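You operate a simulated robot arm through the tools that you are given. There is no shell and no other tool. Be economical: measure what you need, move in short steps, check, and stop when the job is done.

Carry out the task below with a simulated robot arm. There is one attempt and no reset: what you move stays moved.

TASK
Take the strap roll on the pump end of the workbench and put it away on the top shelf of the shelf unit. Then take the grease cup from the top of the long table and leave it on the front of the tall table. Then open the centre drawer, take the blue chain link on the top of the long table and put it away in the inside of the centre drawer and shut the drawer again. Keep to this order. Set down upright: grease cup.
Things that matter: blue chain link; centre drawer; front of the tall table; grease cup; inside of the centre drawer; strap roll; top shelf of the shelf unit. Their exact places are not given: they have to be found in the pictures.

The check looks at the end state, three seconds after you hand in, the way a careful person would. Anything else that was tipped, shoved, dropped, spilled or broken makes it a failure.

THE ROBOT
A 7-joint arm with a fingered hand on a trunk, on a base that drives. Base frame: it is fixed to the floor where the robot stands at the start and does not move with it; the origin is under the middle of the robot, x ahead of it, y to its left, z up. Lengths are in m, angles in rad, forces in N, time in s.
Its first joint turns from -2.897 to 2.897 rad. Places, roughly: blue chain link [-1.75, -5, 0.75]; centre drawer [0.7, -2.5, 0.8]; front of the tall table [-5.6, -3, 0.8]; grease cup [-1.5, -4.75, 0.75]; inside of the centre drawer [0.8, -2.5, 0.7]; top shelf of the shelf unit [0, 2.5, 1.5]. Payload 3.7 kg.
The TCP is the grasp point between the finger pads, 0.025 m short of the fingertips. In the tool frame z runs along the fingers and y along their closing line. The gripper opens to 0.088 m. The gripper's body begins 0.029 m behind the TCP. The gripper is a hand of 5 fingers: y runs from the thumb to the fingers, the wrist lies at [-0.013, -0.106, -0.174] in the tool frame.
Orientation is told as [roll, pitch, yaw] about the base's x, y, z axes, in that order, counted from this pose: with the fingers straight down and the wrist toward the robot, the tool's x, y and z point along [0, 1, 0], [1, 0, 0] and [0, 0, -1] of the base frame.

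THE INTERFACE
- The arm moves only by the tool servo_tool. Its argument "moves" is a list of rows, each an object (a shift or turn left out is 0) with "travel": the shift along the base's x, y, z in units of 30 mm (1.0 is 30 mm), a list of three; "delta_rot": the turn, a rotation vector about the base's x, y, z in units of 4 degrees (1.0 is 4 degrees), a list of three. In form: [{"travel": [tx, ty, tz], "delta_rot": [ax, ay, az]}, ...]. A call has 1 to 12 rows; each row shifts and turns the commanded pose from where the row before left it. A call with a number of a shift or a turn outside -1 to 1 is refused whole. Each row takes 0.2 s and may step no farther than 0.05 m and 0.15 rad from the row before; otherwise, the whole call is refused. A pose out of reach is approached as far as the arm can. The call stops where the force on the tool passes 40 N (or 10 N more than at its start, if that is more) or the arm is blocked; 0.2 s more then pass. In this call time passes only in rows, and 0.2 s behind the last. It gives the time, the measured TCP pose, the force on the tool (base axes), the opening and the grip force at its end, in the units of the frame above (readings bear some noise), with the torque about the TCP (base axes, N m) and any sound that the robot's microphone picked up, and new pictures: "views" is both (left out), scene, wrist or none.
- Cameras (640 x 400 px; columns grow to the right, rows downward): "scene" is now at [0.1917, 0.2167, 1.3084]; the picture's right is [-0.07, -1.00, 0.00], its down [-0.37, 0.03, -0.93] and it looks along [0.93, -0.06, -0.37] (base axes); focal length 296 px, centre (320, 200). "wrist" rides on the gripper at [0.059, -0.079, -0.105] in the tool frame; the picture's right is [-0.73, 0.32, -0.61], its down [-0.62, -0.68, 0.38] and it looks along [-0.29, 0.66, 0.70] (tool axes); focal length 234 px, centre (320, 200).
- drive_base(legs): drives the robot by 1 to 6 legs, each [ahead, left, turn to the left] in m, m and rad, along the robot's own axes; the way and the turn of a leg run together, so that a leg with both is an arc; at most 1.5 m and 3.142 rad a leg. The arm and the cameras ride along, it lands a little off, and it stops where it bumps. It gives what a move gives, and a new picture of the scene camera.
- set_fingers(index, middle, ring, little, thumb_bend, thumb_turn): sets how far each is bent, from 0 (flat) to 1 (curled in); at 0.3 the hand is open as for a grip, at 0.7 the pads meet at the TCP. One left out holds its place. A second passes; each finger stops where it meets its share of the squeeze, and holds until it gets a number again. It is the only way to open and close the hand. It gives what a move gives, with no picture; readings hold the bend of each and the force on index, middle, ring, little, thumb and palm. thumb_turn goes from beside the hand (0) to across from the fingers (1), as for a grip.
- turn_head(pan, tilt): turns the head with the scene camera to pan (to the left, within 2.094 rad either way) and tilt (down, from -0.506 to 1.204), counted from straight ahead of the robot. It gives what a move gives, and a new picture of the scene camera.
- measure_at(camera, pixels): for up to 12 pixels [column, row] of the newest picture of that camera ("zoom" is the newest enlarged one), the place [x, y, z] in the base frame of the surface seen there, good to about 0.002 m. It takes no simulated time.
- enlarge(camera, box): a new picture of the part [left, top, right, bottom] of that camera's present view, enlarged. It takes no simulated time.
- sign_off(): hands the job in; it is judged then, once.

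Keep the steps short. Do not move on a guess: measure, check each grasp and each placing, and mend mistakes. In all there are 110 turns and 260 pictures (those below and enlarged ones count). Leave the gripper open and the arm clear of the work at the hand-in unless told otherwise, and finish with a single line.

The tools are called after "Call:" as name(argument=value, ...) on one line, values as JSON. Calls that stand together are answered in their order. servo_tool: Moves the arm, as the interface text tells. Its arguments: {"type":"object","properties":{"moves":{"type":"array"},"views":{"type":"string","enum":["both","scene","wrist","none"]}},"required":["moves"]} The other tools are called the same way: set_fingers (index, middle, ring, little, thumb_bend, thumb_turn) moves the fingers one by one; drive_base (legs) drives the base; turn_head (pan, tilt) turns the head that bears the scene camera; measure_at (camera, pixels) gives the place of the surface under pixels of a picture; enlarge (camera, box) takes an enlarged picture of a part of a camera's view; sign_off () hands the job in.

At the start:

```text
t: 0.0
eef_pos: [0.6035, 0.2455, 1.19]
tool_rot: [-0.001, -0.001, 0.001]
force: [0.2, 0.4, 0.2]
moment: [0.0, 0.02, -0.01]
width: 0.0876
gripper_force: 0.1
shape: jaw
bend: [0.3, 0.3, 0.3, 0.3, 0.3, 0.98]
finger forces: [0.0, 0.0, 0.1, 0.1, 0.1, 0.0]
robot x, y, heading: [-0.0009, -0.0019, -0.001]
head pan, tilt: [-0.07, 0.382]
```

scene: 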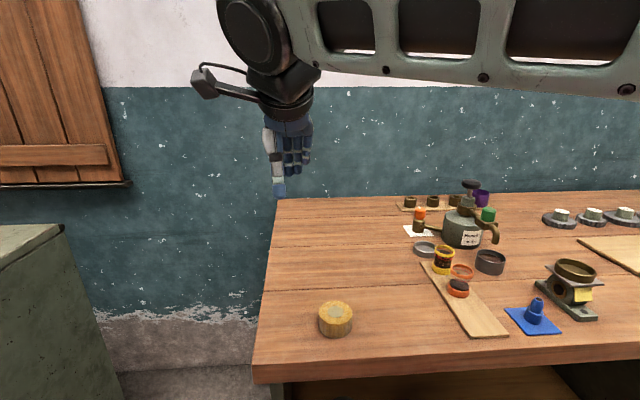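
wrist: 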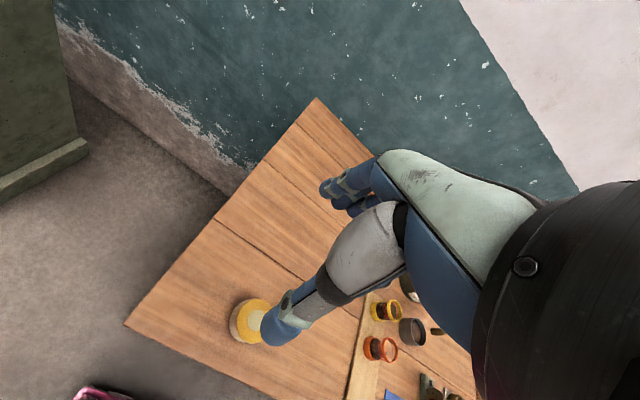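

I see a round yellow roll at (335,318) on the workbench, and a pump-like can near (465,230). I'll enlarge both to check which is the strap roll.

Call:
enlarge(camera="scene", box=[260, 170, 640, 400])

Call:
measure_at(camera="scene", pixels=[[336, 308], [320, 308], [352, 308], [335, 332], [300, 320], [465, 230], [440, 260], [490, 262], [280, 203]])

```text
1.68 times, centred on (450, 285) of scene
```

zoom: 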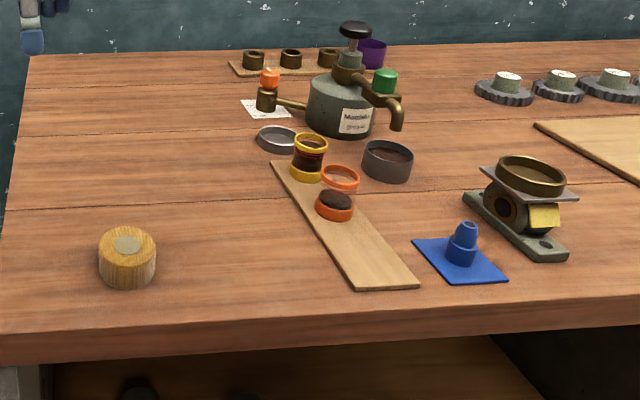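

```text
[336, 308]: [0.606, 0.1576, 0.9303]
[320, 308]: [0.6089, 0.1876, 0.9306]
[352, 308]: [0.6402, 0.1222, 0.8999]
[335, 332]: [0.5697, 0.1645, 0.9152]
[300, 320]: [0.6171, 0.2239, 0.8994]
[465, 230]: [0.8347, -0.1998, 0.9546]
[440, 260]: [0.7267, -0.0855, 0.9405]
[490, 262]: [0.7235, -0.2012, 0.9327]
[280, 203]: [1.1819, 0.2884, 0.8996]
```

The yellow roll, with a grey core, is the strap roll. Its top is at about z 0.93 and the table at 0.899. I'll measure its outline in an enlarged view.

Call:
enlarge(camera="scene", box=[295, 285, 375, 345])

```text
6.67 times, centred on (335, 315) of scene
```

zoom: 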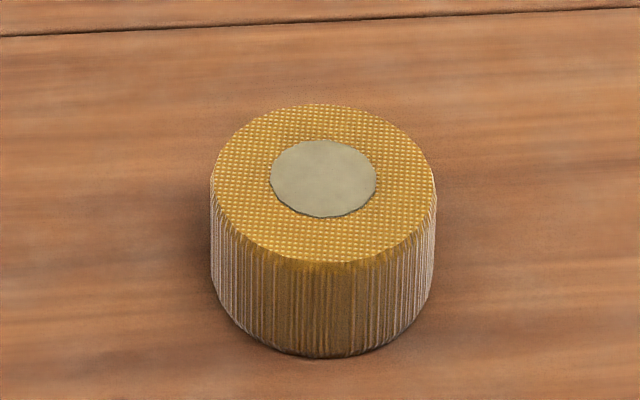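

Call:
measure_at(camera="zoom", pixels=[[323, 178], [323, 110], [323, 255], [216, 185], [430, 180], [323, 300], [323, 352], [323, 370]])

Call:
turn_head(pan=1.57, tilt=0.2)

Call:
turn_head(pan=-1.57, tilt=0.3)

```text
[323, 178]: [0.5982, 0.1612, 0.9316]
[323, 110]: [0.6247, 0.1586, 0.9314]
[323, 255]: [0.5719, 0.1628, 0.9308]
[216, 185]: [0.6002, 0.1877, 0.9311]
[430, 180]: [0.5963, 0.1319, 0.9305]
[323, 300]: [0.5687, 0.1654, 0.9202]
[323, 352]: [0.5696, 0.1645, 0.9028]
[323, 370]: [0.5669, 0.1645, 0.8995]
```

```text
t: 1.7
eef_pos: [0.6032, 0.2462, 1.1908]
tool_rot: [0.0, -0.001, -0.001]
force: [0.6, 0.5, 0.0]
moment: [0.0, -0.04, 0.02]
width: 0.0877
gripper_force: 0.0
shape: jaw
bend: [0.3, 0.3, 0.3, 0.3, 0.3, 0.98]
finger forces: [0.0, 0.0, 0.1, 0.0, 0.0, 0.1]
robot x, y, heading: [-0.0029, 0.0014, 0.001]
head pan, tilt: [1.571, 0.201]
```

scene: 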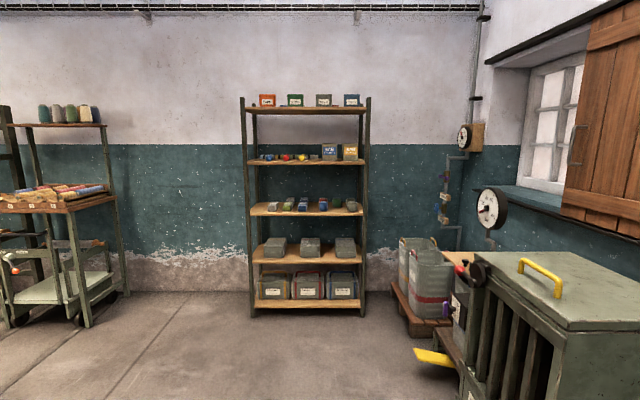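

```text
t: 4.4
eef_pos: [0.6029, 0.247, 1.1902]
tool_rot: [0.0, 0.001, -0.001]
force: [0.5, 0.4, 0.2]
moment: [0.03, 0.01, 0.0]
width: 0.0876
gripper_force: 0.0
shape: jaw
bend: [0.3, 0.3, 0.3, 0.3, 0.3, 0.98]
finger forces: [0.0, 0.0, 0.0, 0.1, 0.0, 0.0]
robot x, y, heading: [-0.0015, 0.0018, -0.002]
head pan, tilt: [-1.571, 0.3]
```

scene: 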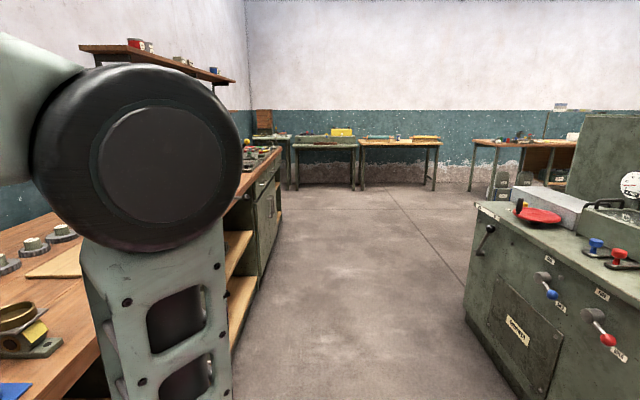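

The roll's centre is (0.598, 0.160), radius 0.028, height 0.032. The shelf unit is to the left, and its top shelf is at row 110 with free room between boxes. Next I'll turn the head back and bring the open hand above the roll.

Call:
turn_head(pan=0.1, tilt=0.6)

Call:
servo_tool(moves=[{"travel": [0, -1, -1]}, {"travel": [0, -1, -1]}, {"travel": [-0.17, -0.9, -1]}, {"travel": [0, 0, -1]}, {"travel": [0, 0, -1]}, {"travel": [0, 0, -1]}])

```text
t: 6.1
eef_pos: [0.6025, 0.2456, 1.1886]
tool_rot: [-0.001, -0.001, 0.0]
force: [-0.4, -0.4, 0.1]
moment: [-0.02, 0.02, 0.01]
width: 0.0875
gripper_force: 0.0
shape: jaw
bend: [0.3, 0.3, 0.3, 0.3, 0.3, 0.98]
finger forces: [0.0, 0.1, 0.0, 0.1, 0.0, 0.0]
robot x, y, heading: [0.0019, 0.0001, 0.003]
head pan, tilt: [0.099, 0.6]
```

scene: 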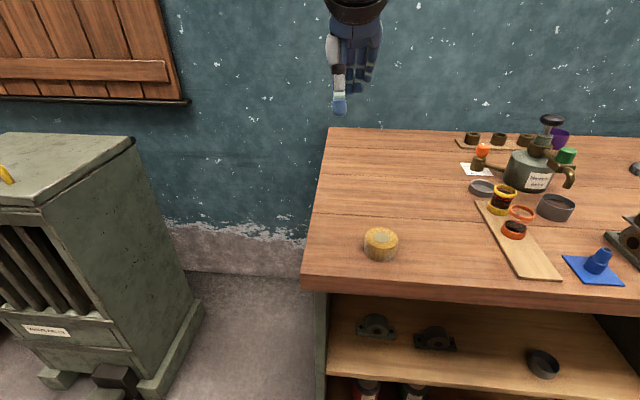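

```text
t: 7.5
eef_pos: [0.5972, 0.1582, 1.0088]
tool_rot: [0.0, 0.0, 0.001]
force: [0.8, 0.5, -0.2]
moment: [0.03, -0.02, -0.01]
width: 0.0875
gripper_force: 0.1
shape: jaw
bend: [0.3, 0.3, 0.3, 0.3, 0.3, 0.98]
finger forces: [0.0, 0.0, 0.0, 0.0, 0.0, 0.0]
robot x, y, heading: [0.0029, -0.0004, -0.004]
head pan, tilt: [0.099, 0.6]
```

scene: 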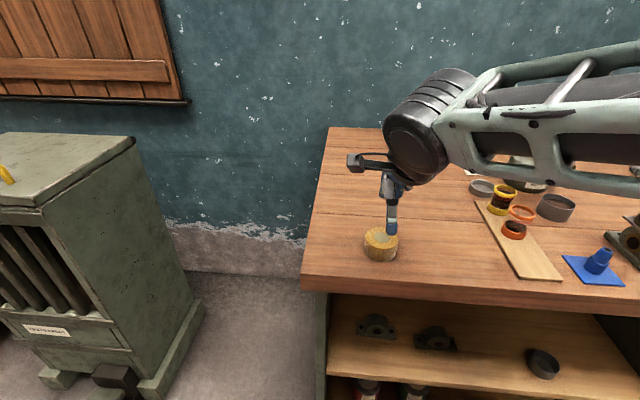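
wrist: 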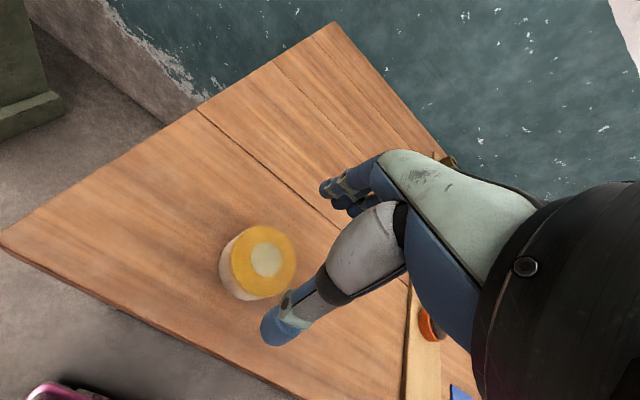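

The hand is centred above the roll: the roll's core is at (265,260), which is where a point 8 cm below the TCP should appear. I'll descend 7.8 cm.

Call:
servo_tool(moves=[{"travel": [0, 0.05, -1]}, {"travel": [0, 0, -0.9]}, {"travel": [0, 0, -0.7]}], views="both")

```text
t: 8.3
eef_pos: [0.5974, 0.16, 0.9305]
tool_rot: [0.0, 0.001, 0.0]
force: [0.1, 0.1, -0.1]
moment: [-0.02, -0.01, 0.02]
width: 0.0878
gripper_force: 0.2
shape: jaw
bend: [0.3, 0.3, 0.3, 0.3, 0.3, 0.98]
finger forces: [0.0, 0.0, 0.0, 0.0, 0.0, 0.1]
robot x, y, heading: [-0.0031, -0.0039, -0.001]
head pan, tilt: [0.099, 0.6]
```

scene: 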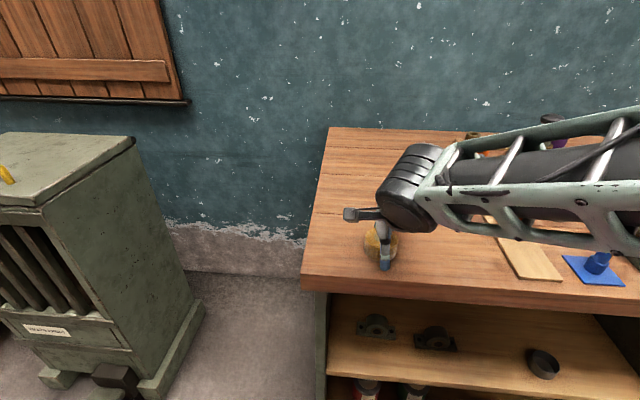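
wrist: 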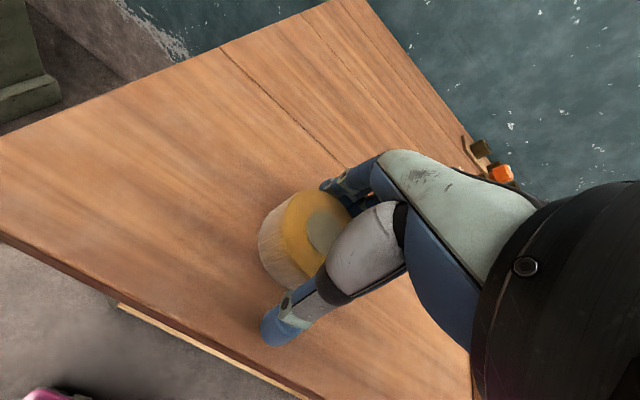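

The roll sits between thumb and fingers, so I'll close the hand.

Call:
set_fingers(index=0.6, middle=0.6, ring=0.6, little=0.6, thumb_bend=0.6)

```text
t: 9.3
eef_pos: [0.5977, 0.1598, 0.9315]
tool_rot: [0.001, 0.0, 0.0]
force: [1.5, -0.1, 1.7]
moment: [-0.02, -0.13, -0.03]
width: 0.0536
gripper_force: 16.0
shape: fingers
bend: [0.45, 0.51, 0.59, 0.6, 0.47, 0.96]
finger forces: [9.5, 6.1, 0.6, 0.0, 15.3, 0.0]
robot x, y, heading: [0.0027, -0.0003, -0.002]
head pan, tilt: [0.099, 0.6]
```

Index, middle and thumb hold the roll at 16 N. I'll lift it and check.

Call:
servo_tool(moves=[{"travel": [0, 0, 0.5]}, {"travel": [0, 0, 1]}, {"travel": [0, 0, 1]}, {"travel": [0, 0, 1]}, {"travel": [0, 0, 1]}, {"travel": [0, 0, 1]}, {"travel": [0, 0, 1]}, {"travel": [0, 0, 1]}])

Call:
turn_head(pan=1.57, tilt=0.1)

```text
t: 11.1
eef_pos: [0.5976, 0.1606, 1.1569]
tool_rot: [0.001, 0.001, 0.001]
force: [-0.6, 0.2, 0.4]
moment: [0.0, 0.04, -0.03]
width: 0.0534
gripper_force: 15.0
shape: fingers
bend: [0.45, 0.52, 0.59, 0.6, 0.47, 0.96]
finger forces: [8.7, 5.6, 0.3, 0.0, 15.3, 0.0]
robot x, y, heading: [-0.0053, 0.0017, -0.001]
head pan, tilt: [0.099, 0.6]
```

scene: 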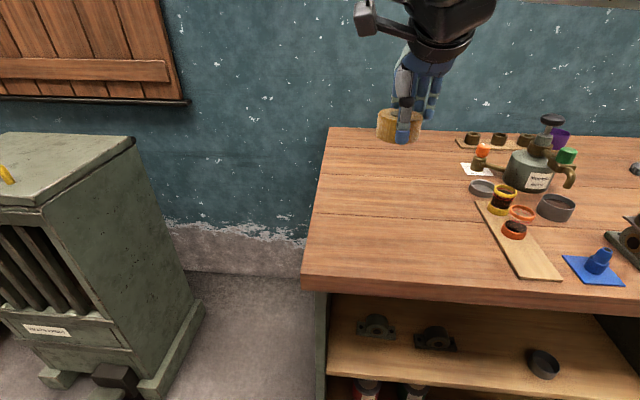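
wrist: 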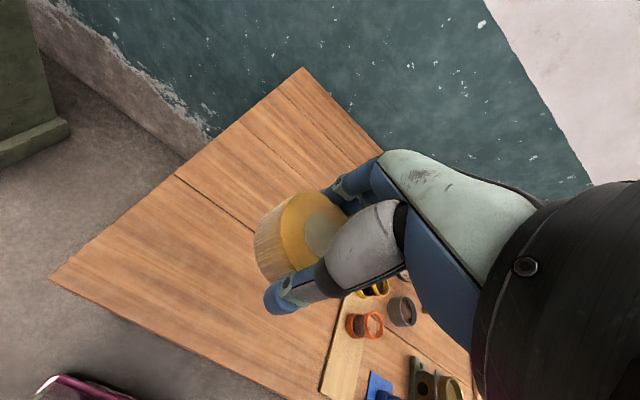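

```text
t: 12.7
eef_pos: [0.5971, 0.1607, 1.1566]
tool_rot: [-0.001, 0.0, -0.001]
force: [-0.3, -1.2, -0.7]
moment: [0.02, 0.01, -0.01]
width: 0.0531
gripper_force: 14.5
shape: fingers
bend: [0.45, 0.52, 0.59, 0.6, 0.47, 0.96]
finger forces: [8.7, 5.6, 0.4, 0.0, 15.2, 0.0]
robot x, y, heading: [-0.0012, 0.0012, -0.001]
head pan, tilt: [1.571, 0.099]
```

scene: 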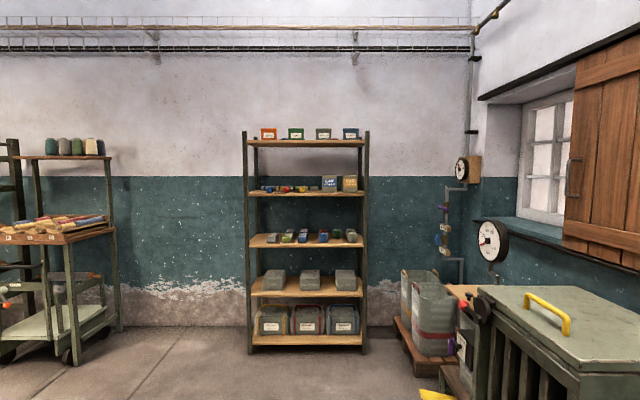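

The roll is held. I'll measure the shelf unit and the cabinet on the right.

Call:
enlarge(camera="scene", box=[235, 110, 375, 200])

Call:
measure_at(camera="scene", pixels=[[255, 142], [305, 142], [355, 142], [244, 135], [367, 135], [268, 134], [296, 134], [323, 134], [350, 134], [305, 340], [484, 320], [430, 300]])

```text
4.44 times, centred on (305, 155) of scene
```

zoom: 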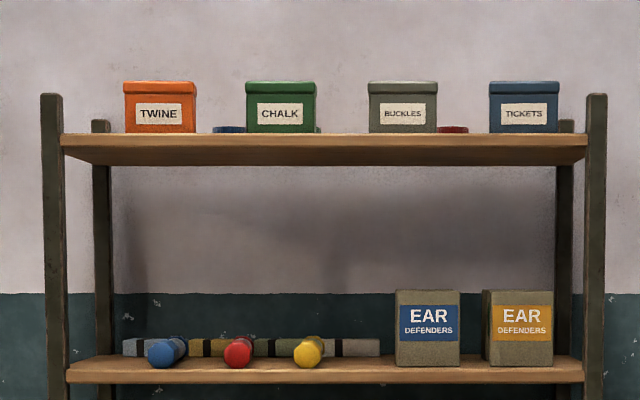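

```text
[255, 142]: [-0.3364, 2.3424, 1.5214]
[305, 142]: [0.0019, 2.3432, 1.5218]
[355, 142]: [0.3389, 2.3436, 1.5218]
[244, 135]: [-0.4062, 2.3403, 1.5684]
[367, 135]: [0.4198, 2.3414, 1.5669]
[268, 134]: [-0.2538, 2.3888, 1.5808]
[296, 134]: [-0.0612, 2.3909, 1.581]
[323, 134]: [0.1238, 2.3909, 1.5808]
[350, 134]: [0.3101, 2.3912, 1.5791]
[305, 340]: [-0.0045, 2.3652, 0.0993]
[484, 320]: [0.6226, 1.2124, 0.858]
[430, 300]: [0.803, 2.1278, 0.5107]
```

The top shelf board's front edge is at y 2.343, z about 1.535, with small boxes whose fronts are at y 2.39. I'll raise the arm to check that it reaches that height, and then drive.

Call:
servo_tool(moves=[{"travel": [0, 0, 1]}, {"travel": [0, 0, 1]}, {"travel": [0, 0, 1]}, {"travel": [0, 0, 1]}, {"travel": [0, 0, 1]}, {"travel": [0, 0, 1]}, {"travel": [0, 0, 1]}, {"travel": [0, 0, 1]}, {"travel": [0, 0, 1]}, {"travel": [0, 0, 1]}, {"travel": [0, 0, 1]}, {"travel": [0, 0, 1]}], views="none")

Call:
servo_tool(moves=[{"travel": [0, 0, 1]}, {"travel": [0, 0, 1]}, {"travel": [0, 0, 1]}, {"travel": [0, 0, 1]}, {"travel": [0, 0, 1]}, {"travel": [0, 0, 1]}, {"travel": [0, 0, 1]}], views="none")

Call:
turn_head(pan=2.09, tilt=0.4)

```text
t: 15.3
eef_pos: [0.5973, 0.1601, 1.4562]
tool_rot: [0.002, 0.001, 0.0]
force: [-0.4, -0.4, -0.4]
moment: [0.0, -0.02, 0.0]
width: 0.0534
gripper_force: 14.3
shape: fingers
bend: [0.45, 0.52, 0.59, 0.6, 0.47, 0.96]
finger forces: [8.7, 5.5, 0.3, 0.0, 15.1, 0.0]
out of reach, approached as far as the arm can: row 11, 12
robot x, y, heading: [0.0006, 0.002, -0.001]
head pan, tilt: [1.571, 0.099]
```

```text
t: 16.9
eef_pos: [0.5984, 0.1603, 1.4562]
tool_rot: [0.001, -0.001, 0.0]
force: [0.0, 0.1, -1.2]
moment: [0.0, 0.01, -0.03]
width: 0.0534
gripper_force: 15.0
shape: fingers
bend: [0.45, 0.52, 0.59, 0.6, 0.47, 0.96]
finger forces: [8.7, 5.5, 0.3, 0.0, 15.2, 0.0]
out of reach, approached as far as the arm can: row 1, 2, 3, 4, 5, 6, 7
robot x, y, heading: [-0.0011, -0.0007, -0.002]
head pan, tilt: [1.571, 0.099]
```

```text
t: 17.8
eef_pos: [0.5979, 0.1607, 1.4568]
tool_rot: [0.0, 0.0, 0.001]
force: [-0.5, 0.1, -0.2]
moment: [-0.01, 0.0, 0.0]
width: 0.0531
gripper_force: 14.8
shape: fingers
bend: [0.45, 0.52, 0.59, 0.6, 0.47, 0.96]
finger forces: [8.7, 5.5, 0.3, 0.1, 15.1, 0.1]
robot x, y, heading: [0.0015, 0.0016, -0.0]
head pan, tilt: [2.089, 0.4]
```

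scene: 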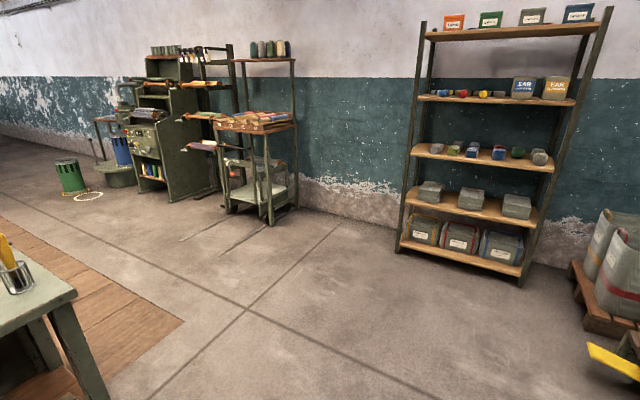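

The tool-down pose tops out at z≈1.457 at this radius, which is short of the shelf. I'll test whether a smaller radius gives more height.

Call:
servo_tool(moves=[{"travel": [-1, 0, 0]}, {"travel": [-1, 0, 0]}, {"travel": [-1, 0, 0]}, {"travel": [-1, 0, 0]}, {"travel": [-1, 0, 1]}, {"travel": [-1, 0, 1]}, {"travel": [0, 0, 1]}, {"travel": [0, 0, 1]}, {"travel": [0, 0, 1]}, {"travel": [0, 0, 1]}, {"travel": [0, 0, 1]}], views="none")

```text
t: 20.2
eef_pos: [0.4655, 0.1558, 1.4688]
tool_rot: [0.007, 0.002, 0.0]
force: [-0.3, 0.2, -0.9]
moment: [0.01, -0.01, 0.0]
width: 0.0532
gripper_force: 14.5
shape: fingers
bend: [0.45, 0.52, 0.6, 0.6, 0.47, 0.96]
finger forces: [8.8, 5.5, 0.3, 0.0, 15.1, 0.1]
out of reach, approached as far as the arm can: row 5, 6, 7, 8, 9, 10, 11
robot x, y, heading: [-0.001, 0.0026, -0.006]
head pan, tilt: [2.089, 0.4]
```

Height is limited to about 1.47 with the fingers down, so the hand has to point forward at the shelf with thumb and fingers on either side of the roll. I'll test whether that orientation reaches high enough, beginning with a 90° yaw.

Call:
servo_tool(moves=[{"travel": [0.5, 0, -1], "delta_rot": [0, 0, 1]}, {"travel": [0.5, 0, -1], "delta_rot": [0, 0, 1]}, {"travel": [0.5, 0, -1], "delta_rot": [0, 0, 1]}, {"travel": [0.5, 0, -1], "delta_rot": [0, 0, 1]}, {"travel": [0.5, 0, -1], "delta_rot": [0, 0, 1]}, {"travel": [0.5, 0, -1], "delta_rot": [0, 0, 1]}, {"delta_rot": [0, 0, 1]}, {"delta_rot": [0, 0, 1]}, {"delta_rot": [0, 0, 1]}, {"delta_rot": [0, 0, 1]}, {"delta_rot": [0, 0, 1]}, {"delta_rot": [0, 0, 1]}], views="none")

Call:
servo_tool(moves=[{"delta_rot": [0, 0, 1]}, {"delta_rot": [0, 0, 1]}, {"delta_rot": [0, 0, 1]}, {"delta_rot": [0, 0, 1]}, {"delta_rot": [0, 0, 1]}, {"delta_rot": [0, 0, 1]}, {"delta_rot": [0, 0, 1]}, {"delta_rot": [0, 0, 1]}, {"delta_rot": [0, 0, 1]}, {"delta_rot": [0, 0, 1]}, {"delta_rot": [0, 0, 0.5]}], views="none")

Call:
servo_tool(moves=[{"delta_rot": [0, -1, 0]}, {"delta_rot": [0, -1, 0]}, {"delta_rot": [0, -1, 0]}, {"delta_rot": [0, -1, 0]}, {"delta_rot": [0, -1, 0]}, {"delta_rot": [0, -1, 0]}, {"delta_rot": [0, -1, 0]}, {"delta_rot": [0, -1, 0]}, {"delta_rot": [0, -1, 0]}, {"delta_rot": [0, -1, 0]}, {"delta_rot": [0, -1, 0]}, {"delta_rot": [0, -1, 0]}], views="none")

Call:
turn_head(pan=0.1, tilt=0.3)

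```text
t: 22.8
eef_pos: [0.5549, 0.1549, 1.2883]
tool_rot: [0.001, 0.001, 0.839]
force: [-0.6, 0.3, -0.5]
moment: [-0.02, -0.03, 0.0]
width: 0.0531
gripper_force: 14.0
shape: fingers
bend: [0.45, 0.52, 0.6, 0.6, 0.47, 0.96]
finger forces: [8.6, 5.5, 0.2, 0.0, 14.6, 0.1]
robot x, y, heading: [0.0018, 0.0031, -0.001]
head pan, tilt: [2.089, 0.4]
```

```text
t: 25.2
eef_pos: [0.5559, 0.155, 1.2889]
tool_rot: [0.0, -0.001, 1.573]
force: [0.6, 0.0, -0.3]
moment: [-0.04, -0.03, 0.01]
width: 0.053
gripper_force: 14.2
shape: fingers
bend: [0.45, 0.52, 0.6, 0.6, 0.47, 0.96]
finger forces: [8.3, 5.5, 0.3, 0.1, 14.4, 0.0]
robot x, y, heading: [0.0003, -0.0002, -0.005]
head pan, tilt: [2.089, 0.4]
```

```text
t: 27.8
eef_pos: [0.5562, 0.1568, 1.2889]
tool_rot: [-0.837, 0.0, 1.571]
force: [0.7, -0.3, -1.1]
moment: [0.01, 0.0, -0.01]
width: 0.0526
gripper_force: 14.2
shape: fingers
bend: [0.45, 0.52, 0.6, 0.6, 0.47, 0.96]
finger forces: [8.2, 5.4, 0.1, 0.0, 14.2, 0.0]
robot x, y, heading: [0.0013, 0.0038, -0.002]
head pan, tilt: [2.089, 0.4]
```

```text
t: 29.8
eef_pos: [0.5557, 0.1542, 1.2888]
tool_rot: [-0.838, -0.001, 1.571]
force: [0.4, -0.6, -1.2]
moment: [-0.01, -0.03, -0.03]
width: 0.053
gripper_force: 14.9
shape: fingers
bend: [0.45, 0.52, 0.6, 0.6, 0.47, 0.96]
finger forces: [8.2, 5.6, 0.1, 0.1, 14.3, 0.0]
robot x, y, heading: [0.0034, -0.0005, 0.003]
head pan, tilt: [0.099, 0.3]
```

scene: 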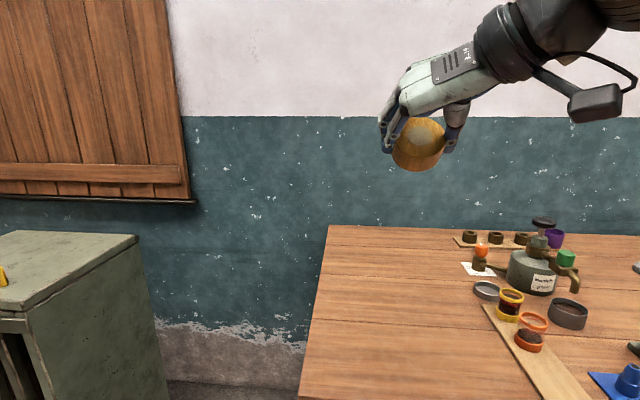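

The hand reorients well. The fingers are to the left and the thumb to the right. I'll raise it to test the height.

Call:
servo_tool(moves=[{"travel": [0.5, 0, 1]}, {"travel": [0.5, 0, 1]}, {"travel": [0.5, 0, 1]}, {"travel": [0, 0, 1]}, {"travel": [0, 0, 1]}, {"travel": [0, 0, 1]}, {"travel": [0, 0, 1]}, {"travel": [0, 0, 1]}, {"travel": [0, 0, 1]}, {"travel": [0, 0, 1]}, {"travel": [0, 0, 1]}], views="none")

Call:
servo_tool(moves=[{"delta_rot": [0, -1, 0]}, {"delta_rot": [0, -1, 0]}, {"delta_rot": [0, -1, 0]}, {"delta_rot": [0, -1, 0]}, {"travel": [0, 0, 1]}, {"travel": [0, 0, 1]}, {"travel": [0, 0, 1]}, {"travel": [0, 0, 1]}, {"travel": [0, 0, 1]}], views="both")

```text
t: 32.1
eef_pos: [0.5948, 0.1513, 1.5414]
tool_rot: [-0.838, 0.001, 1.571]
force: [0.1, -0.5, 0.1]
moment: [0.0, 0.02, -0.01]
width: 0.0526
gripper_force: 14.1
shape: fingers
bend: [0.45, 0.52, 0.6, 0.6, 0.48, 0.96]
finger forces: [8.1, 5.4, 0.1, 0.1, 13.9, 0.0]
out of reach, approached as far as the arm can: row 9, 10, 11
robot x, y, heading: [-0.0001, 0.0005, -0.004]
head pan, tilt: [0.099, 0.3]
```

```text
t: 34.1
eef_pos: [0.5932, 0.1533, 1.585]
tool_rot: [-1.118, 0.001, 1.571]
force: [-0.1, 0.8, -0.9]
moment: [-0.02, 0.01, 0.0]
width: 0.0527
gripper_force: 13.7
shape: fingers
bend: [0.45, 0.52, 0.6, 0.6, 0.48, 0.96]
finger forces: [7.9, 5.4, 0.1, 0.0, 13.8, 0.0]
out of reach, approached as far as the arm can: row 6, 7, 8, 9
robot x, y, heading: [0.0004, -0.0025, -0.002]
head pan, tilt: [0.099, 0.3]
```

scene: 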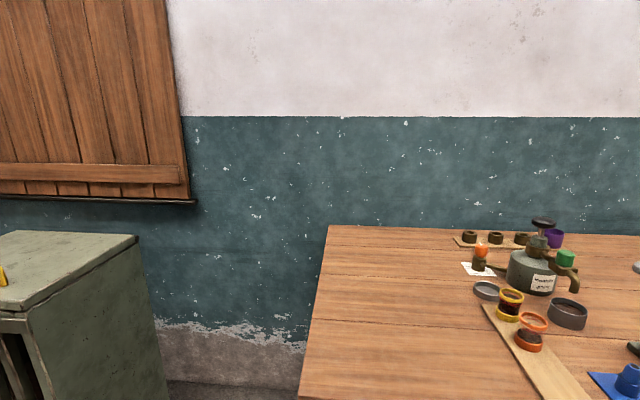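
wrist: 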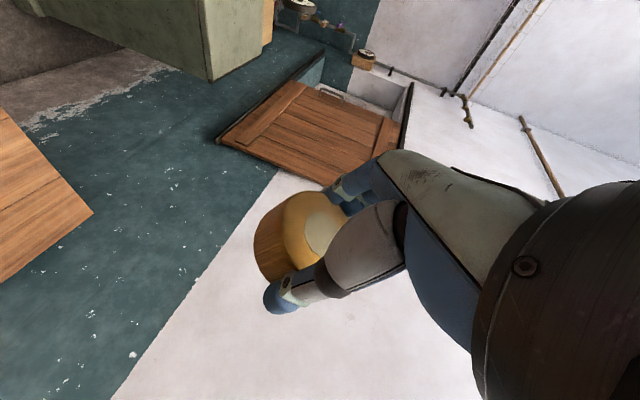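

At 64° forward tilt the TCP reaches z≈1.585, and about 72° should be enough. I'll put the roll back down near the bench edge and regrasp it with this tilt. First I'll pitch the hand back upright.

Call:
servo_tool(moves=[{"travel": [0, 0, -1], "delta_rot": [0, 1, 0]}, {"travel": [0, 0, -1], "delta_rot": [0, 1, 0]}, {"travel": [0, 0, -1], "delta_rot": [0, 1, 0]}, {"travel": [0, 0, -1], "delta_rot": [0, 1, 0]}, {"travel": [0, 0, -1], "delta_rot": [0, 1, 0]}, {"travel": [0, 0, -1], "delta_rot": [0, 1, 0]}, {"travel": [0, 0, -1], "delta_rot": [0, 1, 0]}, {"travel": [0, 0, -1], "delta_rot": [0, 1, 0]}, {"travel": [0, 0, -1], "delta_rot": [0, 1, 0]}, {"travel": [0, 0, -1], "delta_rot": [0, 1, 0]}, {"travel": [0, 0, -1], "delta_rot": [0, 1, 0]}, {"travel": [0, 0, -1], "delta_rot": [0, 1, 0]}], views="none")

Call:
servo_tool(moves=[{"travel": [0, 0, -1], "delta_rot": [0, 1, 0]}, {"travel": [0, 0, -1], "delta_rot": [0, 1, 0]}, {"travel": [0, 0, -1], "delta_rot": [0, 1, 0]}, {"travel": [0, 0, -1], "delta_rot": [0, 1, 0]}], views="none")

Call:
turn_head(pan=0.1, tilt=0.6)

Call:
measure_at(camera="scene", pixels=[[312, 272], [370, 273], [430, 275], [370, 265], [320, 230], [370, 285]])

```text
t: 36.8
eef_pos: [0.5949, 0.1525, 1.2252]
tool_rot: [-0.276, -0.001, 1.572]
force: [0.0, -0.7, -0.4]
moment: [0.0, 0.0, -0.02]
width: 0.0524
gripper_force: 13.5
shape: fingers
bend: [0.45, 0.53, 0.6, 0.6, 0.48, 0.96]
finger forces: [7.9, 5.3, 0.1, 0.0, 13.5, 0.0]
robot x, y, heading: [0.0003, -0.0057, 0.002]
head pan, tilt: [0.099, 0.3]
```

```text
t: 37.8
eef_pos: [0.5945, 0.1526, 1.106]
tool_rot: [0.003, 0.0, 1.571]
force: [-0.3, 0.1, -1.7]
moment: [0.02, -0.01, 0.02]
width: 0.0524
gripper_force: 13.1
shape: fingers
bend: [0.45, 0.53, 0.6, 0.6, 0.48, 0.96]
finger forces: [7.9, 5.3, 0.1, 0.1, 13.5, 0.1]
robot x, y, heading: [-0.0011, 0.0007, -0.004]
head pan, tilt: [0.099, 0.3]
```

```text
t: 38.5
eef_pos: [0.5934, 0.1524, 1.1068]
tool_rot: [0.0, -0.001, 1.572]
force: [-0.1, 0.1, -1.0]
moment: [-0.01, 0.0, -0.01]
width: 0.0525
gripper_force: 13.5
shape: fingers
bend: [0.45, 0.53, 0.6, 0.6, 0.48, 0.96]
finger forces: [7.8, 5.4, 0.1, 0.0, 13.5, 0.0]
robot x, y, heading: [0.0028, -0.0027, 0.001]
head pan, tilt: [0.099, 0.6]
```

scene: 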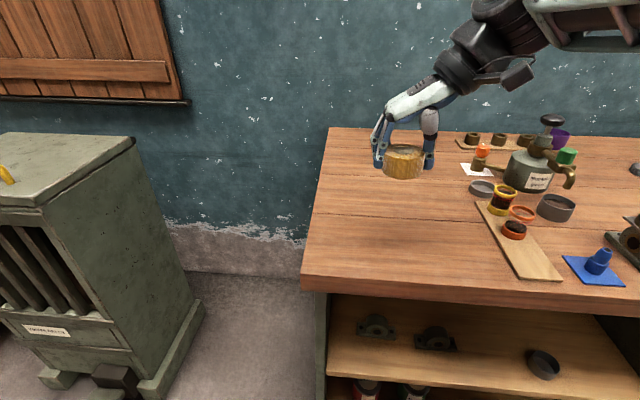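

```text
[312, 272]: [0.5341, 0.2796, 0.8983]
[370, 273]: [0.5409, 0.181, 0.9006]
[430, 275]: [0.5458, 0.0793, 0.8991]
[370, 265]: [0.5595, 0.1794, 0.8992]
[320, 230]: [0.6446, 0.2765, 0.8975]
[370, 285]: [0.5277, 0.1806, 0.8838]
```

The bench edge is at x≈0.526. I'll set the roll down at x≈0.562.

Call:
servo_tool(moves=[{"travel": [-0.55, 0, -1]}, {"travel": [-0.55, 0, -1]}, {"travel": [0, 0, -1]}, {"travel": [0, 0, -1]}, {"travel": [0, 0, -1]}, {"travel": [0, 0, -0.6]}], views="both")

Call:
enlarge(camera="scene", box=[320, 180, 480, 280])

```text
t: 40.0
eef_pos: [0.5604, 0.1523, 0.9376]
tool_rot: [-0.002, 0.0, 1.572]
force: [-0.3, -0.2, -0.7]
moment: [0.02, 0.01, 0.03]
width: 0.0523
gripper_force: 13.4
shape: fingers
bend: [0.46, 0.53, 0.6, 0.6, 0.48, 0.96]
finger forces: [7.8, 5.4, 0.0, 0.0, 13.3, 0.1]
robot x, y, heading: [-0.0029, -0.0009, -0.0]
head pan, tilt: [0.099, 0.6]
```

scene: 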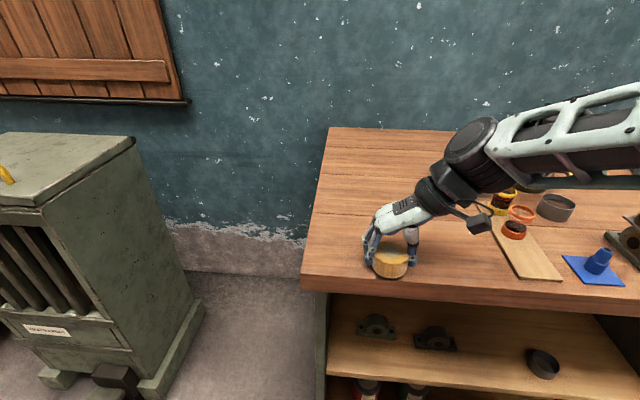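
wrist: 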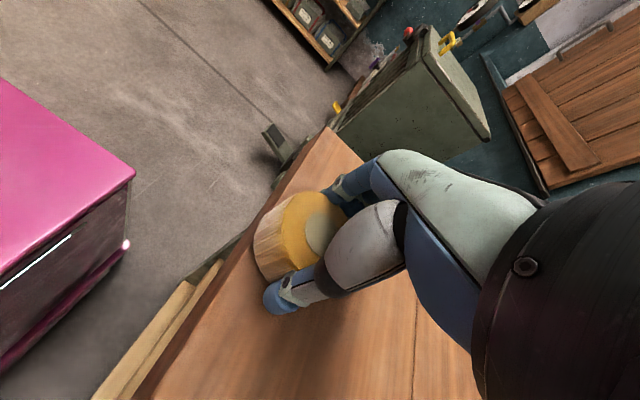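

```text
4.00 times, centred on (400, 230) of scene
```

zoom: 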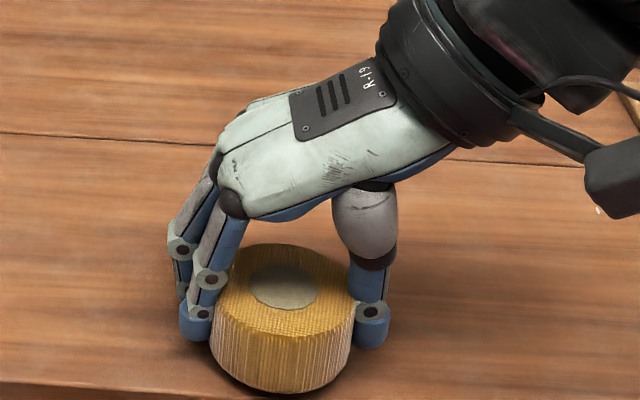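

The roll is about 6 mm above the bench. I'll lower that last bit and release gently.

Call:
servo_tool(moves=[{"travel": [0, 0, -0.2]}], views="none")

Call:
set_fingers(index=0.3, middle=0.3, ring=0.3, little=0.3, thumb_bend=0.3)

Call:
servo_tool(moves=[{"travel": [0, 0, 1]}, {"travel": [0, 0, 1]}, {"travel": [0, 0, 1]}, {"travel": [-0.5, 0, 1], "delta_rot": [0, -1, 0]}, {"travel": [-0.5, 0, 0], "delta_rot": [0, -1, 0]}, {"travel": [-0.5, 0, 0], "delta_rot": [0, -1, 0]}, {"travel": [-0.5, 0, 0], "delta_rot": [0, -1, 0]}, {"travel": [-0.5, 0, 0], "delta_rot": [0, -1, 0]}, {"travel": [-0.5, 0, 0], "delta_rot": [0, -1, 0]}, {"travel": [-0.5, 0, 0], "delta_rot": [0, -1, 0]}, {"travel": [-0.5, 0, 0], "delta_rot": [0, -1, 0]}, {"delta_rot": [0, -1, 0]}], views="both")

```text
t: 40.4
eef_pos: [0.5607, 0.1534, 0.9331]
tool_rot: [0.0, -0.003, 1.57]
force: [0.1, 0.1, -0.9]
moment: [-0.01, -0.02, 0.0]
width: 0.0526
gripper_force: 13.2
shape: fingers
bend: [0.46, 0.53, 0.6, 0.6, 0.48, 0.96]
finger forces: [7.8, 5.3, 0.0, 0.0, 13.4, 0.0]
robot x, y, heading: [0.002, 0.002, 0.002]
head pan, tilt: [0.099, 0.6]
```

```text
t: 41.4
eef_pos: [0.5603, 0.1528, 0.9323]
tool_rot: [0.001, 0.0, 1.57]
force: [-0.5, -0.8, 0.3]
moment: [0.06, -0.02, -0.01]
width: 0.0846
gripper_force: 0.0
shape: fingers
bend: [0.3, 0.3, 0.3, 0.3, 0.3, 0.97]
finger forces: [0.0, 0.0, 0.1, 0.0, 0.1, 0.0]
robot x, y, heading: [0.0064, -0.0018, -0.004]
head pan, tilt: [0.099, 0.6]
```

```text
t: 44.0
eef_pos: [0.4417, 0.1526, 1.0531]
tool_rot: [-0.629, 0.0, 1.571]
force: [-1.0, -0.3, -0.2]
moment: [-0.02, 0.01, 0.0]
width: 0.0845
gripper_force: 0.0
shape: fingers
bend: [0.3, 0.3, 0.3, 0.3, 0.3, 0.97]
finger forces: [0.1, 0.0, 0.1, 0.0, 0.0, 0.0]
robot x, y, heading: [-0.0019, 0.002, 0.002]
head pan, tilt: [0.099, 0.6]
```

scene: 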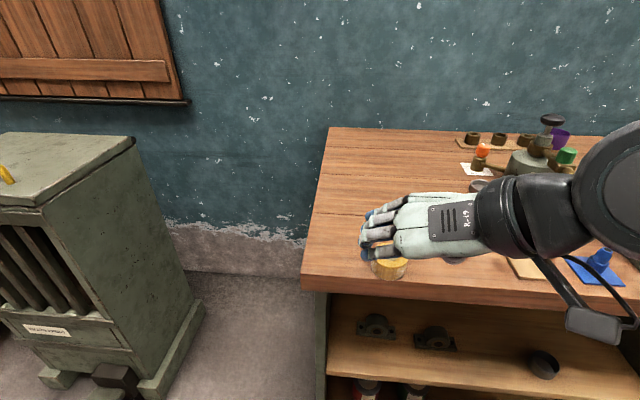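
wrist: 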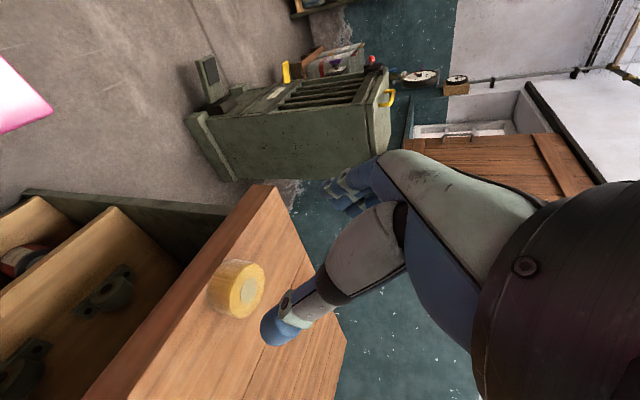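

The roll stands near the edge. I'll continue pitching to 72°, backing off slightly, and then measure the roll from the wrist camera.

Call:
servo_tool(moves=[{"delta_rot": [0, -1, 0]}, {"delta_rot": [0, -1, 0]}, {"delta_rot": [0, -1, 0]}, {"delta_rot": [0, -1, 0]}, {"delta_rot": [0, -1, 0]}, {"delta_rot": [0, -1, 0]}, {"delta_rot": [0, -1, 0]}, {"delta_rot": [0, -1, 0]}, {"delta_rot": [0, -1, 0]}], views="both")

Call:
enlarge(camera="scene", box=[340, 200, 500, 300])

```text
t: 46.0
eef_pos: [0.4436, 0.1562, 1.0662]
tool_rot: [-1.256, 0.003, 1.571]
force: [0.2, 0.0, -0.1]
moment: [-0.02, 0.0, 0.01]
width: 0.0845
gripper_force: 0.0
shape: fingers
bend: [0.3, 0.3, 0.3, 0.3, 0.3, 0.97]
finger forces: [0.1, 0.0, 0.1, 0.1, 0.0, 0.1]
out of reach, approached as far as the arm can: row 8, 9
robot x, y, heading: [0.0018, -0.0024, -0.001]
head pan, tilt: [0.099, 0.6]
```

scene: 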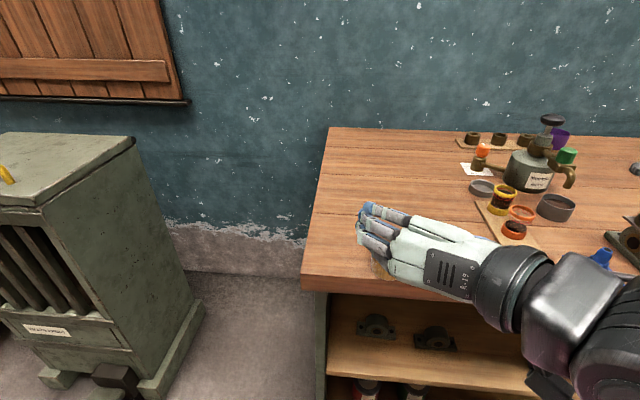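
wrist: 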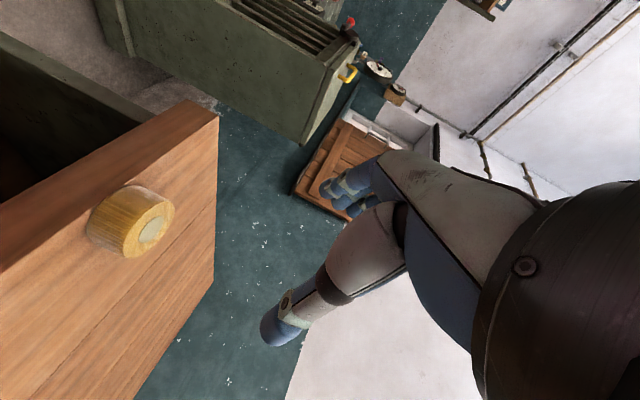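

```text
4.00 times, centred on (420, 250) of scene
```

zoom: 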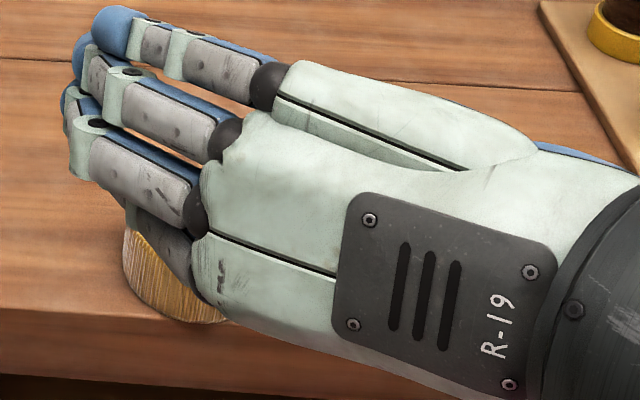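

I'll measure the roll, the thumb tip and the fingertips in the wrist view, plus the underside of the hand.

Call:
measure_at(camera="wrist", pixels=[[150, 232], [100, 215], [145, 190], [175, 208], [138, 255], [275, 330], [290, 300], [328, 188], [345, 195], [355, 205], [400, 165], [335, 260]])

```text
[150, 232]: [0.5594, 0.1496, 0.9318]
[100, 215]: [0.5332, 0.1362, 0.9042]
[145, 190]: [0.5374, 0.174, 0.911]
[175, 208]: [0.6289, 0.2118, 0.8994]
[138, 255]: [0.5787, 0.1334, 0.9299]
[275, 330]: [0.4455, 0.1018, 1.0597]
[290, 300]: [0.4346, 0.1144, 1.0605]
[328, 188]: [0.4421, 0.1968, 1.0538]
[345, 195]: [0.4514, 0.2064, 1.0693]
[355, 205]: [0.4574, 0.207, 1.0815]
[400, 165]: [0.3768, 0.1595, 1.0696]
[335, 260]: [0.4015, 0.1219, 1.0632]
```

The roll's centre is (0.560, 0.150), and the index underside is about 2 cm below the TCP. I'll come down in front of the bench edge and level with the roll first.

Call:
servo_tool(moves=[{"travel": [0.5, -0.18, -1]}, {"travel": [0.4, 0, -1]}, {"travel": [0, 0, -1]}, {"travel": [0, 0, -1]}], views="both")

```text
t: 47.0
eef_pos: [0.4851, 0.1991, 1.0413]
tool_rot: [-1.255, -0.001, 1.571]
force: [-0.3, 0.5, 0.2]
moment: [0.01, -0.02, 0.03]
width: 0.0845
gripper_force: 0.1
shape: fingers
bend: [0.3, 0.3, 0.3, 0.3, 0.3, 0.97]
finger forces: [0.0, 0.1, 0.0, 0.0, 0.1, 0.0]
out of reach, approached as far as the arm can: row 1, 2, 3, 4
robot x, y, heading: [-0.0012, 0.0025, 0.002]
head pan, tilt: [0.099, 0.6]
```

scene: 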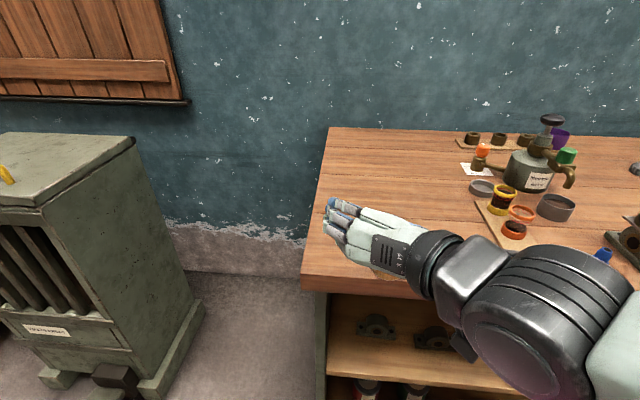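
wrist: 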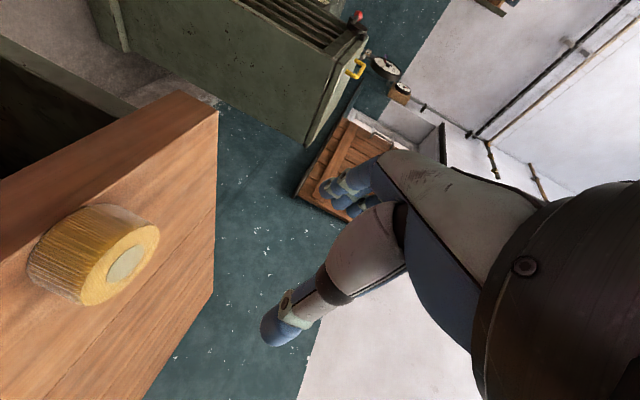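

The pose is out of reach because it is too close to the body. I'll back the base up by 0.2 m; the hand moves away from the roll as it goes.

Call:
drive_base(legs=[[-0.2, 0, 0]])

Call:
servo_tool(moves=[{"travel": [1, -1, -0.5]}, {"travel": [1, -0.6, -0.5]}, {"travel": [1, 0, -0.5]}, {"travel": [1, 0, -1]}, {"travel": [1, 0, -0.5]}], views="both")

```text
t: 48.5
eef_pos: [0.2836, 0.1976, 1.0406]
tool_rot: [-1.254, 0.002, 1.571]
force: [-0.4, 0.0, 0.0]
moment: [0.02, -0.01, 0.02]
width: 0.0846
gripper_force: 0.1
shape: fingers
bend: [0.3, 0.3, 0.3, 0.3, 0.3, 0.97]
finger forces: [0.0, 0.0, 0.0, 0.1, 0.0, 0.1]
robot x, y, heading: [-0.1998, 0.0017, 0.001]
head pan, tilt: [0.099, 0.6]
```

scene: 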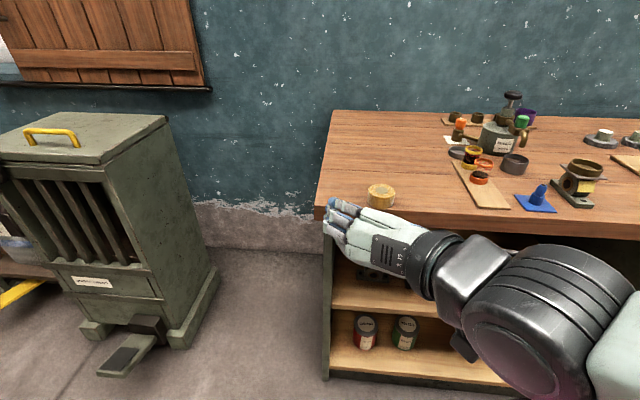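

```text
t: 49.8
eef_pos: [0.4463, 0.164, 0.9787]
tool_rot: [-1.256, -0.001, 1.571]
force: [-0.3, -0.2, -1.1]
moment: [-0.01, -0.02, -0.01]
width: 0.0845
gripper_force: 0.0
shape: fingers
bend: [0.3, 0.3, 0.3, 0.3, 0.3, 0.97]
finger forces: [0.0, 0.0, 0.1, 0.0, 0.1, 0.1]
out of reach, approached as far as the arm can: row 1, 2, 4
robot x, y, heading: [-0.2023, 0.0015, -0.002]
head pan, tilt: [0.099, 0.6]
```

scene: 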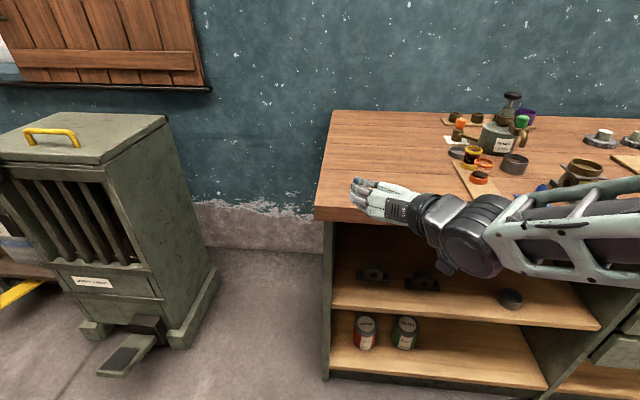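
wrist: 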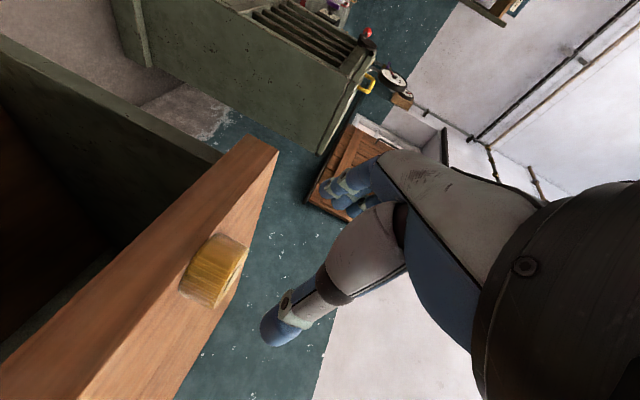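

Reach is better now. I'll lower the hand to z≈0.94 and line it up on y=0.151.

Call:
servo_tool(moves=[{"travel": [0.6, -0.4, 0]}, {"travel": [0, 0, -0.7]}, {"travel": [0, 0, -0.5]}], views="wrist")

```text
t: 50.5
eef_pos: [0.4687, 0.1536, 0.946]
tool_rot: [-1.251, 0.004, 1.57]
force: [0.0, 0.0, -0.9]
moment: [0.0, 0.02, -0.03]
width: 0.0845
gripper_force: 0.1
shape: fingers
bend: [0.3, 0.3, 0.3, 0.3, 0.3, 0.97]
finger forces: [0.0, 0.0, 0.0, 0.0, 0.0, 0.0]
out of reach, approached as far as the arm can: row 3
robot x, y, heading: [-0.1996, -0.0013, -0.001]
head pan, tilt: [0.099, 0.6]
```

wrist: 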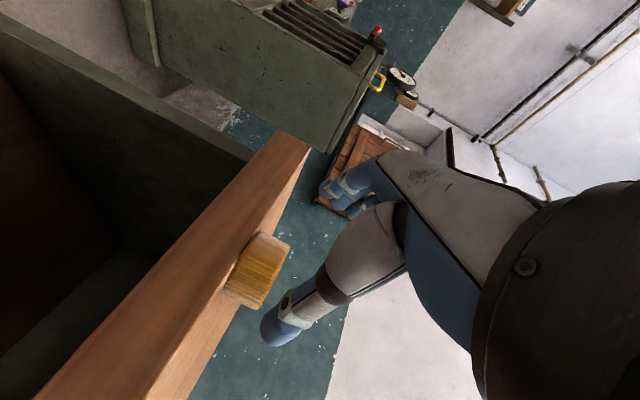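

The roll lies ahead between thumb and fingers. I'll move forward 8 cm to straddle it.

Call:
servo_tool(moves=[{"travel": [1, -0.1, 0]}, {"travel": [1, 0, 0]}, {"travel": [0.75, 0, 0]}], views="both")

```text
t: 51.4
eef_pos: [0.5512, 0.1518, 0.9468]
tool_rot: [-1.257, 0.002, 1.57]
force: [-0.1, 0.9, -0.2]
moment: [-0.01, -0.02, 0.02]
width: 0.0846
gripper_force: 0.0
shape: fingers
bend: [0.3, 0.3, 0.3, 0.3, 0.3, 0.97]
finger forces: [0.1, 0.0, 0.1, 0.0, 0.1, 0.0]
robot x, y, heading: [-0.1992, 0.0001, 0.003]
head pan, tilt: [0.099, 0.6]
```

scene: 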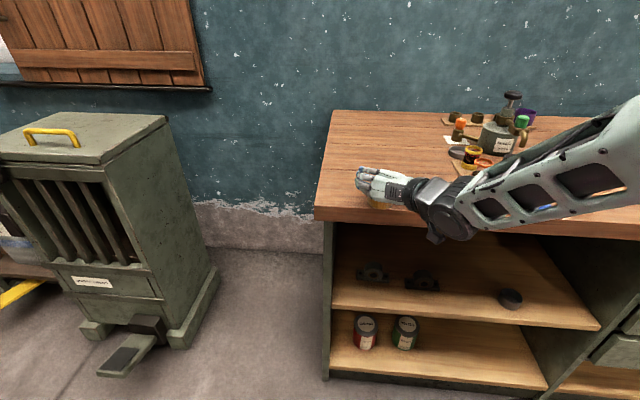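
wrist: 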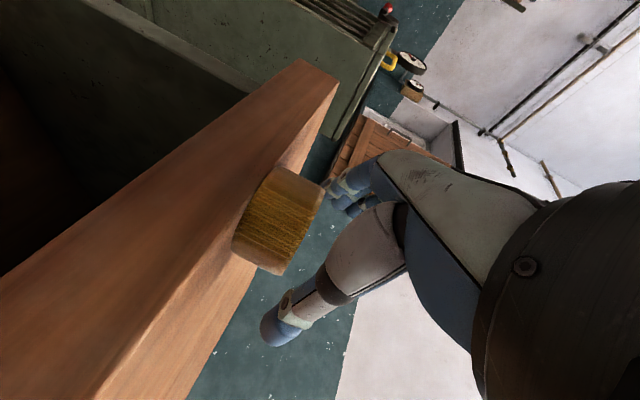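

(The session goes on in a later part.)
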